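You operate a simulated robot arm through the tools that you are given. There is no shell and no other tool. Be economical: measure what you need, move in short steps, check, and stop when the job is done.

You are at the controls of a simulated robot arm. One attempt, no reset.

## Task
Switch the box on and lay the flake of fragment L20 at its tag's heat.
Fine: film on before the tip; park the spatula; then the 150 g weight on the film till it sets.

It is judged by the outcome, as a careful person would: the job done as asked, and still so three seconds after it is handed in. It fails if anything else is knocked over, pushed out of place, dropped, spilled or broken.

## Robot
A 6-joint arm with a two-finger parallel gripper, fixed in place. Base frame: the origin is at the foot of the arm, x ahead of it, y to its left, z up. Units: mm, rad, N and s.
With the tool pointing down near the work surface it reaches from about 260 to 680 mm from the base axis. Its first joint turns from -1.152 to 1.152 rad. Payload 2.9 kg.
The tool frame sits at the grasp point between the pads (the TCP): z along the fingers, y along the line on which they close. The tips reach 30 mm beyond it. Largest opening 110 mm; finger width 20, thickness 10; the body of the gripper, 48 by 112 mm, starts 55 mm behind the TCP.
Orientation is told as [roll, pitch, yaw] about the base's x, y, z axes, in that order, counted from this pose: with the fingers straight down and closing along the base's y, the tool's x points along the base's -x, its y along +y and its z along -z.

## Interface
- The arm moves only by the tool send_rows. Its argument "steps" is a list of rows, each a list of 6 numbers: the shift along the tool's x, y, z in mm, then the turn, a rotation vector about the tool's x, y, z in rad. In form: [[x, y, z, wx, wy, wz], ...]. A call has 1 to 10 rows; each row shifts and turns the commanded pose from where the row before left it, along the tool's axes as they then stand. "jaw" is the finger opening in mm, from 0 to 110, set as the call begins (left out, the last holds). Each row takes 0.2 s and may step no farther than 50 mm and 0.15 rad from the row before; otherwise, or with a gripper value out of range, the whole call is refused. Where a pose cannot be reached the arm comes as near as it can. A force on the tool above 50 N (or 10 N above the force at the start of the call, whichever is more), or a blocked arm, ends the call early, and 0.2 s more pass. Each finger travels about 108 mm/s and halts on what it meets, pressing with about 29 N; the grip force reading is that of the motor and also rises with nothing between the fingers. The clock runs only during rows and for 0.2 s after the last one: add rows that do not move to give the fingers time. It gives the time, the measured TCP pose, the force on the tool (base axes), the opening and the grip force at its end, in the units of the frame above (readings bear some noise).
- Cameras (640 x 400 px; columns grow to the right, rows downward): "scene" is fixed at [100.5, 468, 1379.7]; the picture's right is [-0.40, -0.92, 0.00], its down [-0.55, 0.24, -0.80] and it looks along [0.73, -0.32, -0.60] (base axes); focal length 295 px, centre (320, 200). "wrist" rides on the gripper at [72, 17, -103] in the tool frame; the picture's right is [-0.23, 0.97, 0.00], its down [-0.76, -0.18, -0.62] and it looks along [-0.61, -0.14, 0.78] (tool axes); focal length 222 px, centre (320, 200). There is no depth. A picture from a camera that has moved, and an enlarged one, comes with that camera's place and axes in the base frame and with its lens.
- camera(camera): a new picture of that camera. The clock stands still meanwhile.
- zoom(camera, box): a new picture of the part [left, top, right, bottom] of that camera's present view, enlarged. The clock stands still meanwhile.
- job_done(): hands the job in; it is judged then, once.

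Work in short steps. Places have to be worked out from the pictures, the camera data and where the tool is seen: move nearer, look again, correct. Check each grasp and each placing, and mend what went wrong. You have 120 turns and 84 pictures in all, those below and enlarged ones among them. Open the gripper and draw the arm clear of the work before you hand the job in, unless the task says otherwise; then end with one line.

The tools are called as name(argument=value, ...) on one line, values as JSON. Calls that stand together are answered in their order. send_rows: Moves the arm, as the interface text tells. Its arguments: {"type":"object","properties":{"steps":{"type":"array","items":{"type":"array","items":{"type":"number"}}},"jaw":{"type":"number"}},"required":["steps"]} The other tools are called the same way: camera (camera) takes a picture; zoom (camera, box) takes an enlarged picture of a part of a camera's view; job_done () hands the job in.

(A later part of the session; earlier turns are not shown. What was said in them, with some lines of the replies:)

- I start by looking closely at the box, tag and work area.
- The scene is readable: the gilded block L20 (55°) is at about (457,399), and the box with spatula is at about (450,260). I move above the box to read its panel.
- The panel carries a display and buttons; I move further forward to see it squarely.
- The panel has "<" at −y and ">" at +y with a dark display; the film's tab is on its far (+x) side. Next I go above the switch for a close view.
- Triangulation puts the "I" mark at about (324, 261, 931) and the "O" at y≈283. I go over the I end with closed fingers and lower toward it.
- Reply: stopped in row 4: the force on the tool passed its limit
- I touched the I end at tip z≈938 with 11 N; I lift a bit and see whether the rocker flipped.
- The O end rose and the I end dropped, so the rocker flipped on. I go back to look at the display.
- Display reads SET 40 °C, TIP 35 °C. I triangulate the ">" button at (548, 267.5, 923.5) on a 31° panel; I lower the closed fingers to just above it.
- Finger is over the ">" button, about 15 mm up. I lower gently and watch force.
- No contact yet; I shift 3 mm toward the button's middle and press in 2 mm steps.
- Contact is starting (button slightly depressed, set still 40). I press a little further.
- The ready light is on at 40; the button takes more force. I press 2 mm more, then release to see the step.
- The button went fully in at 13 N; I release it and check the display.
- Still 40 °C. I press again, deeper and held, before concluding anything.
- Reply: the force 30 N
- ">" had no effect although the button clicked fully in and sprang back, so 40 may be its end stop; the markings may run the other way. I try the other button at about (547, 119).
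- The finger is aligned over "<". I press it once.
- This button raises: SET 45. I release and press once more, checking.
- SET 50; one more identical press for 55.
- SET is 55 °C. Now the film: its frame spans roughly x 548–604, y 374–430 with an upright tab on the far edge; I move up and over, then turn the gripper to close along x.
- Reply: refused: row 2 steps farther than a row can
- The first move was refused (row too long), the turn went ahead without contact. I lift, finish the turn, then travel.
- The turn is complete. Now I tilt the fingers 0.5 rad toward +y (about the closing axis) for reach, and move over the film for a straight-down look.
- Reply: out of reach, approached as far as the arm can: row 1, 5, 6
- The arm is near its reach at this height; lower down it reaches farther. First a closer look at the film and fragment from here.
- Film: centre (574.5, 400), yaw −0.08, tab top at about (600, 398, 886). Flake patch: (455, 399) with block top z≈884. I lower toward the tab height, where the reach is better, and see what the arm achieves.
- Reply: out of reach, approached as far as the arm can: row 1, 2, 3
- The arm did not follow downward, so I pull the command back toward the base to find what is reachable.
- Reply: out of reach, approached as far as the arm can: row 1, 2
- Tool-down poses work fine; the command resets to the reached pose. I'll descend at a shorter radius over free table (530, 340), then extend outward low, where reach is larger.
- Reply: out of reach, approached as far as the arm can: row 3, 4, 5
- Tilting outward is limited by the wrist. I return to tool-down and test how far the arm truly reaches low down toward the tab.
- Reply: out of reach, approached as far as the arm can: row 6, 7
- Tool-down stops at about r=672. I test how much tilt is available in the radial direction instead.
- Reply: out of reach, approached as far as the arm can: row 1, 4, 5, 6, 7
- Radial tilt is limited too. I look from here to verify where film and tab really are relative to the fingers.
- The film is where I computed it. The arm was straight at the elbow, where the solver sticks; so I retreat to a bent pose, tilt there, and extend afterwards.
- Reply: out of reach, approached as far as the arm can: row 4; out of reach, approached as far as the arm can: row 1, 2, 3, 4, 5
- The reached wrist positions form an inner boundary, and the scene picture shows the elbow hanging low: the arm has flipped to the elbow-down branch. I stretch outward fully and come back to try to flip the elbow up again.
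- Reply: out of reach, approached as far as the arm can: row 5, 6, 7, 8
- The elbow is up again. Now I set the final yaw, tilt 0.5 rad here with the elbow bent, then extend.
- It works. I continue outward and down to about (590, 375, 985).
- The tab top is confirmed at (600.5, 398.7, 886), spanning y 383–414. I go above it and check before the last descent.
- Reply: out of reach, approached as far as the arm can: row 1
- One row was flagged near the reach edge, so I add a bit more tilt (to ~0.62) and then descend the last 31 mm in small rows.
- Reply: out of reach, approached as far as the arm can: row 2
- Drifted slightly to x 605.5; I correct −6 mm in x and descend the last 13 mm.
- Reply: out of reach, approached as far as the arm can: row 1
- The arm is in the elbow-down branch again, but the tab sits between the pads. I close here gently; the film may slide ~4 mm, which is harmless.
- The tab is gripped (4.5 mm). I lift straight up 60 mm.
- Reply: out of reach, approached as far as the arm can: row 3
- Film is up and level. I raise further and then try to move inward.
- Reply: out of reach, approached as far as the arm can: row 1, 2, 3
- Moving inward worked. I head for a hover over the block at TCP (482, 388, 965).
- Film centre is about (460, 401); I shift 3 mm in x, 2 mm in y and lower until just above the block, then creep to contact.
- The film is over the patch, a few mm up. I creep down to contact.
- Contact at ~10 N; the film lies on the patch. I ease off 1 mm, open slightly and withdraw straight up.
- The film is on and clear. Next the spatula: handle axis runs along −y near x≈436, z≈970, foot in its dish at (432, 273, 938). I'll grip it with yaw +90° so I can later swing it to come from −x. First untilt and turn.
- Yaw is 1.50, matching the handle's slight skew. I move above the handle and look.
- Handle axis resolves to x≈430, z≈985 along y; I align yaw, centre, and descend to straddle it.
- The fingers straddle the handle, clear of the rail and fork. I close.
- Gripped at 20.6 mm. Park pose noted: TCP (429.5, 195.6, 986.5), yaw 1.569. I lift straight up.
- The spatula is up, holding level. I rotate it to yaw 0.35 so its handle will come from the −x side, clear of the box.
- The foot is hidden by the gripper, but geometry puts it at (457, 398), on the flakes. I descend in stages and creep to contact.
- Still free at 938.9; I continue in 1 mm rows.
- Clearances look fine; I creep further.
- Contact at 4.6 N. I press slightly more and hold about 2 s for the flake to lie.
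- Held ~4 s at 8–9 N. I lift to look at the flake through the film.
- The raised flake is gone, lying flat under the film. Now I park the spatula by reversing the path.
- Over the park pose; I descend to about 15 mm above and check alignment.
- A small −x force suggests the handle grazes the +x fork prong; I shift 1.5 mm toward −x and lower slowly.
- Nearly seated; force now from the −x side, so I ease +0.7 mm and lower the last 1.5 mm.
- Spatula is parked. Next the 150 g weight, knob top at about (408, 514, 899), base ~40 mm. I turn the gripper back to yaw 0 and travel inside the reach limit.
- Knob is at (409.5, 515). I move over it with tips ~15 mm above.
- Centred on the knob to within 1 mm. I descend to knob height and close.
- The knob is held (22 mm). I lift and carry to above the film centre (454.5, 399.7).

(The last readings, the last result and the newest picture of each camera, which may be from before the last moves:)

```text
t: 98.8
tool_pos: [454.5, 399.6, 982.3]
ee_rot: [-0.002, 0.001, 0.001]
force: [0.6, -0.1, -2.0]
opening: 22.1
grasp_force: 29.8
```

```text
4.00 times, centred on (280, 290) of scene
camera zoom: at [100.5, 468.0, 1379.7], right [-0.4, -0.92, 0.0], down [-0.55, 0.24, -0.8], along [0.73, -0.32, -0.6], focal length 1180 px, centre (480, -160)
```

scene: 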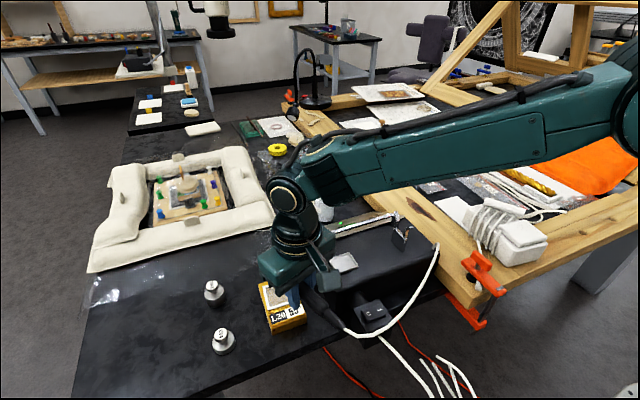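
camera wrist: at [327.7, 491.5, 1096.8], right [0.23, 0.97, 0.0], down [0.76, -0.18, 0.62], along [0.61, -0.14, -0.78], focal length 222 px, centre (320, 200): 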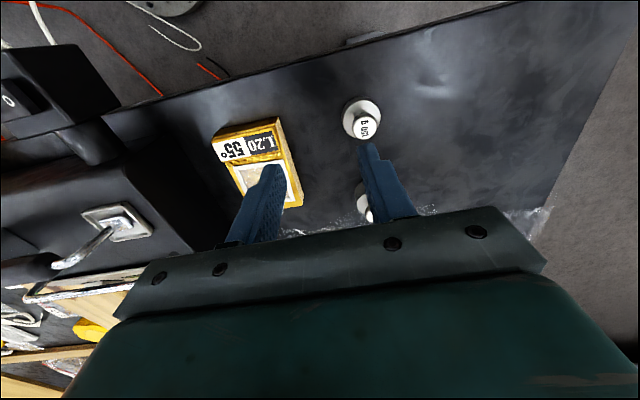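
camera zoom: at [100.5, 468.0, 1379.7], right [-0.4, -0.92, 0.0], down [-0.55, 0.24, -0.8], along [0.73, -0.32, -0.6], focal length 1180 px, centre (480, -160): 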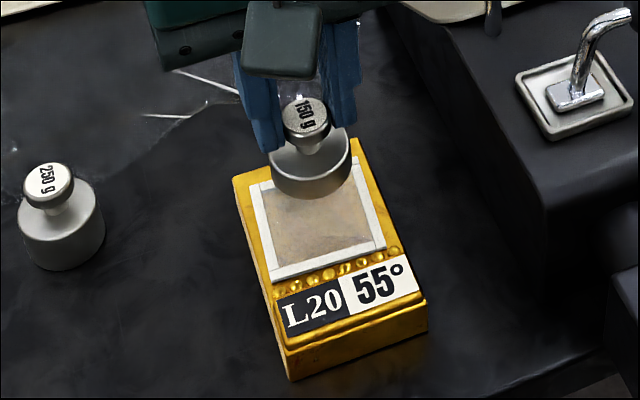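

Aligned with the film centre. I lower to just above, then creep onto the film.

send_rows(steps=[[0, 0, 18, 0, 0, 0], [0, 0, 14, 0, 0, 0], [0, 0, 4, 0, 0, 0], [0, 0, 0, 0, 0, 0]])

send_rows(steps=[[0, 0, 1.5, 0, 0, 0], [0, 0, 1, 0, 0, 0], [0, 0, 0, 0, 0, 0]])

send_rows(steps=[[0, 0, 1, 0, 0, 0], [0, 0, 0, 0, 0, 0]])

```text
t: 99.8
tool_pos: [453.5, 399.0, 944.6]
ee_rot: [-0.001, 0.002, 0.001]
force: [0.6, -0.5, -1.1]
opening: 22.0
grasp_force: 28.7
```

```text
t: 100.6
tool_pos: [453.8, 399.7, 941.7]
ee_rot: [-0.001, 0.002, 0.001]
force: [-0.4, -0.1, -0.8]
opening: 22.1
grasp_force: 29.3
```

```text
t: 101.2
tool_pos: [454.9, 400.2, 942.9]
ee_rot: [-0.002, 0.003, 0.002]
force: [-1.1, -0.7, 1.6]
opening: 22.0
grasp_force: 29.3
```

send_rows(steps=[[0, 0, 0.7, 0, 0, 0], [0, 0, 0, 0, 0, 0]])

zoom(camera="scene", box=[240, 250, 320, 330])

```text
t: 101.8
tool_pos: [455.9, 399.3, 941.7]
ee_rot: [-0.005, 0.001, 0.001]
force: [-1.6, -0.3, 7.7]
opening: 21.9
grasp_force: 28.9
```

```text
5.00 times, centred on (280, 290) of scene
camera zoom: at [100.3, 467.9, 1379.8], right [-0.4, -0.92, 0.0], down [-0.55, 0.24, -0.8], along [0.73, -0.32, -0.6], focal length 1476 px, centre (520, -250)
```

zoom: 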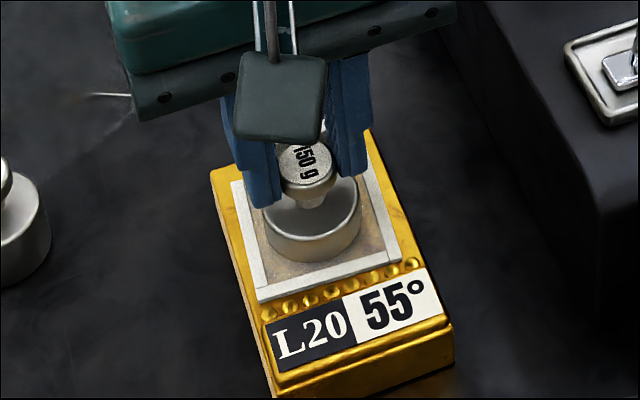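

The weight sits on the film inside the frame. I ease off slightly, open and withdraw upward.

send_rows(steps=[[0, 0, -0.6, 0, 0, 0], [0, 0, 0, 0, 0, 0]])

send_rows(steps=[[0, 0, 0, 0, 0, 0], [0, 0, 0, 0, 0, 0], [0, 0, 0, 0, 0, 0], [0, 0, -20, 0, 0, 0], [0, 0, -40, 0, 0, 0], [20, 0, -40, 0, 0, 0], [40, 0, -20, 0, 0, 0]], jaw=44)

zoom(camera="scene", box=[240, 250, 320, 330])

```text
t: 102.4
tool_pos: [456.0, 399.8, 942.7]
ee_rot: [-0.003, 0.002, 0.002]
force: [1.2, -0.4, 3.2]
opening: 21.9
grasp_force: 28.9
```

```text
t: 104.0
tool_pos: [395.7, 401.1, 1061.1]
ee_rot: [-0.001, 0.003, 0.002]
force: [-0.4, -0.5, -0.8]
opening: 44.2
grasp_force: 0.1
```

```text
5.00 times, centred on (280, 290) of scene
camera zoom: at [100.5, 468.0, 1379.7], right [-0.4, -0.92, 0.0], down [-0.55, 0.24, -0.8], along [0.73, -0.32, -0.6], focal length 1476 px, centre (520, -250)
```

zoom: 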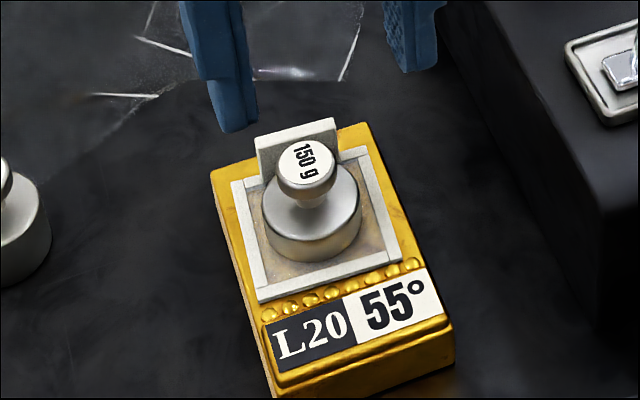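

Weight stands well on the film. I draw the arm clear and give it time to set.

send_rows(steps=[[30, -20, -30, 0, 0, 0], [30, -20, -35, 0, 0, 0], [20, -20, -35, 0, 0, 0], [0, 0, -30, 0, 0, 0], [0, 0, 0, 0, 0, 0], [0, 0, 0, 0, 0, 0], [0, 0, 0, 0, 0, 0], [0, 0, 0, 0, 0, 0], [0, 0, 0, 0, 0, 0], [0, 0, 0, 0, 0, 0]])

send_rows(steps=[[0, 0, 0, 0, 0, 0], [0, 0, 0, 0, 0, 0], [0, 0, 0, 0, 0, 0], [0, 0, 0, 0, 0, 0], [0, 0, 0, 0, 0, 0], [0, 0, 0, 0, 0, 0], [0, 0, 0, 0, 0, 0], [0, 0, 0, 0, 0, 0], [0, 0, 0, 0, 0, 0], [0, 0, 0, 0, 0, 0]])

send_rows(steps=[[0, 0, 0, 0, 0, 0], [0, 0, 0, 0, 0, 0], [0, 0, 0, 0, 0, 0], [0, 0, 0, 0, 0, 0], [0, 0, 0, 0, 0, 0], [0, 0, 0, 0, 0, 0], [0, 0, 0, 0, 0, 0], [0, 0, 0, 0, 0, 0], [0, 0, 0, 0, 0, 0], [0, 0, 0, 0, 0, 0]])

send_rows(steps=[[0, 0, 0, 0, 0, 0], [0, 0, 0, 0, 0, 0], [0, 0, 0, 0, 0, 0], [0, 0, 0, 0, 0, 0], [0, 0, 0, 0, 0, 0], [0, 0, 0, 0, 0, 0], [0, 0, 0, 0, 0, 0], [0, 0, 0, 0, 0, 0], [0, 0, 0, 0, 0, 0], [0, 0, 0, 0, 0, 0]])

send_rows(steps=[[0, 0, 0, 0, 0, 0], [0, 0, 0, 0, 0, 0], [0, 0, 0, 0, 0, 0], [0, 0, 0, 0, 0, 0], [0, 0, 0, 0, 0, 0], [0, 0, 0, 0, 0, 0], [0, 0, 0, 0, 0, 0], [0, 0, 0, 0, 0, 0], [0, 0, 0, 0, 0, 0], [0, 0, 0, 0, 0, 0]])

camera(camera="scene")

camera(camera="wrist")

```text
refused: row 2 steps farther than a row can; nothing moved
```

```text
t: 106.2
tool_pos: [395.7, 401.5, 1062.6]
ee_rot: [-0.001, 0.002, 0.003]
force: [0.6, 0.1, 0.9]
opening: 44.0
grasp_force: 0.0
```

```text
t: 108.4
tool_pos: [395.3, 401.4, 1061.7]
ee_rot: [-0.001, 0.001, 0.002]
force: [0.1, -0.1, -0.9]
opening: 44.0
grasp_force: 0.1
```

```text
t: 110.6
tool_pos: [395.2, 402.6, 1060.8]
ee_rot: [-0.001, 0.002, 0.002]
force: [0.1, 0.9, 0.0]
opening: 43.9
grasp_force: 0.1
```

```text
t: 112.8
tool_pos: [395.4, 402.0, 1060.9]
ee_rot: [-0.001, 0.002, 0.001]
force: [0.5, -0.1, 0.4]
opening: 43.7
grasp_force: 0.0
```

```text
6 pictures are left
```

scene: 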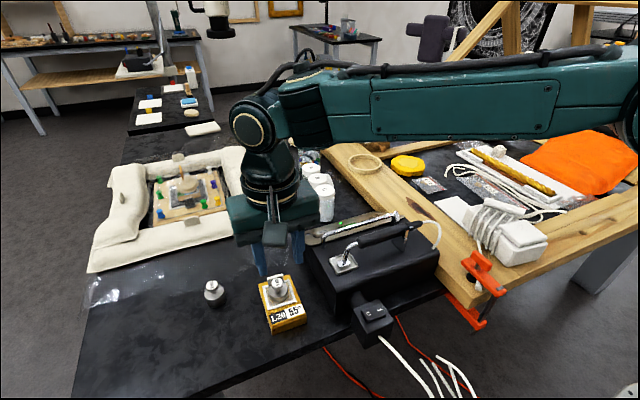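

```text
5 pictures are left
camera wrist: at [322.5, 417.7, 1166.3], right [0.23, 0.97, 0.0], down [0.76, -0.18, 0.62], along [0.61, -0.14, -0.78], focal length 222 px, centre (320, 200)
```

wrist: 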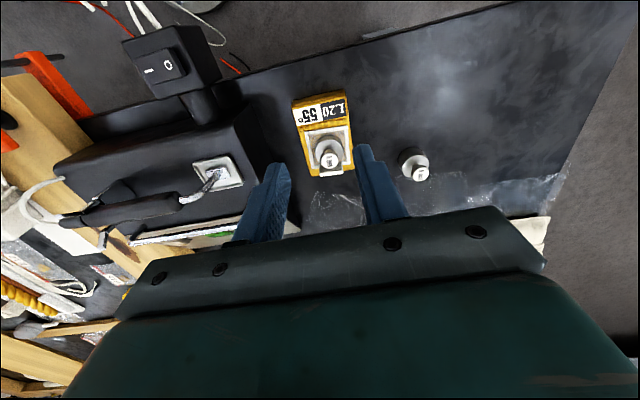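

Everything stands in place; I move the arm up and away (in shorter rows) and wait longer for setting.

send_rows(steps=[[25, -15, -30, 0, 0, 0], [25, -15, -30, 0, 0, 0], [25, -15, -30, 0, 0, 0], [0, 0, -30, 0, 0, 0], [0, 0, 0, 0, 0, 0], [0, 0, 0, 0, 0, 0], [0, 0, 0, 0, 0, 0], [0, 0, 0, 0, 0, 0], [0, 0, 0, 0, 0, 0], [0, 0, 0, 0, 0, 0]])

send_rows(steps=[[0, 0, 0, 0, 0, 0], [0, 0, 0, 0, 0, 0], [0, 0, 0, 0, 0, 0], [0, 0, 0, 0, 0, 0], [0, 0, 0, 0, 0, 0], [0, 0, 0, 0, 0, 0], [0, 0, 0, 0, 0, 0], [0, 0, 0, 0, 0, 0], [0, 0, 0, 0, 0, 0], [0, 0, 0, 0, 0, 0]])

send_rows(steps=[[0, 0, 0, 0, 0, 0], [0, 0, 0, 0, 0, 0], [0, 0, 0, 0, 0, 0], [0, 0, 0, 0, 0, 0], [0, 0, 0, 0, 0, 0], [0, 0, 0, 0, 0, 0], [0, 0, 0, 0, 0, 0], [0, 0, 0, 0, 0, 0], [0, 0, 0, 0, 0, 0], [0, 0, 0, 0, 0, 0]])

send_rows(steps=[[0, 0, 0, 0, 0, 0], [0, 0, 0, 0, 0, 0], [0, 0, 0, 0, 0, 0], [0, 0, 0, 0, 0, 0], [0, 0, 0, 0, 0, 0], [0, 0, 0, 0, 0, 0], [0, 0, 0, 0, 0, 0], [0, 0, 0, 0, 0, 0], [0, 0, 0, 0, 0, 0], [0, 0, 0, 0, 0, 0]])

send_rows(steps=[[0, 0, 0, 0, 0, 0], [0, 0, 0, 0, 0, 0], [0, 0, 0, 0, 0, 0], [0, 0, 0, 0, 0, 0], [0, 0, 0, 0, 0, 0], [0, 0, 0, 0, 0, 0], [0, 0, 0, 0, 0, 0], [0, 0, 0, 0, 0, 0], [0, 0, 0, 0, 0, 0], [0, 0, 0, 0, 0, 0]])

zoom(camera="scene", box=[190, 180, 450, 350])

```text
t: 115.0
tool_pos: [319.2, 354.7, 1178.9]
ee_rot: [-0.001, 0.002, -0.001]
force: [-0.3, 0.6, -0.1]
opening: 43.9
grasp_force: 0.0
```

```text
t: 117.2
tool_pos: [319.0, 355.2, 1180.6]
ee_rot: [-0.003, 0.001, 0.001]
force: [-0.2, 0.1, 0.3]
opening: 44.1
grasp_force: 0.0
```

```text
t: 119.4
tool_pos: [319.3, 354.9, 1179.9]
ee_rot: [-0.002, 0.001, 0.002]
force: [-0.3, 0.3, 0.5]
opening: 44.0
grasp_force: 0.0
```

```text
t: 121.6
tool_pos: [319.6, 355.8, 1179.4]
ee_rot: [-0.001, 0.002, 0.002]
force: [-0.2, 0.2, 0.5]
opening: 44.1
grasp_force: 0.1
```

```text
t: 123.8
tool_pos: [320.4, 355.0, 1179.3]
ee_rot: [-0.002, 0.002, 0.001]
force: [0.6, 0.2, 0.1]
opening: 43.8
grasp_force: 0.0
```

```text
2.35 times, centred on (320, 265) of scene
camera zoom: at [100.5, 468.0, 1379.7], right [-0.4, -0.92, 0.0], down [-0.55, 0.24, -0.8], along [0.73, -0.32, -0.6], focal length 694 px, centre (320, 47)
```

zoom: 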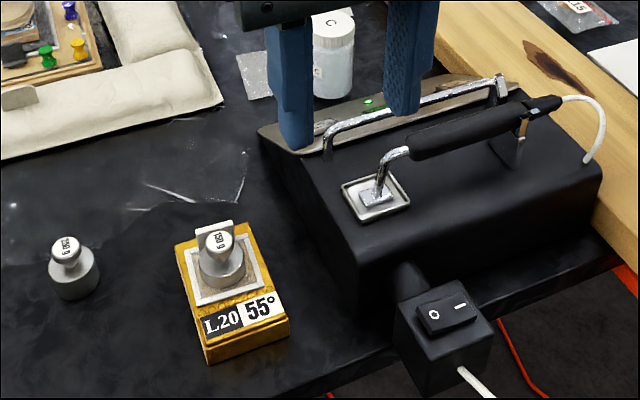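

The weight has been on for over 20 s, the spatula is parked, the box is on at 55 °C and the arm is clear. Handing in.

job_done()

```text
The job is handed in.
```

The box is on and set to 55 °C, and L20's flake was pressed through the film for about 4 s and looked flat afterwards. The spatula is back in its rest, and the 150 g weight has been on the film for over 20 s and is still there; I could not see directly whether it has set.
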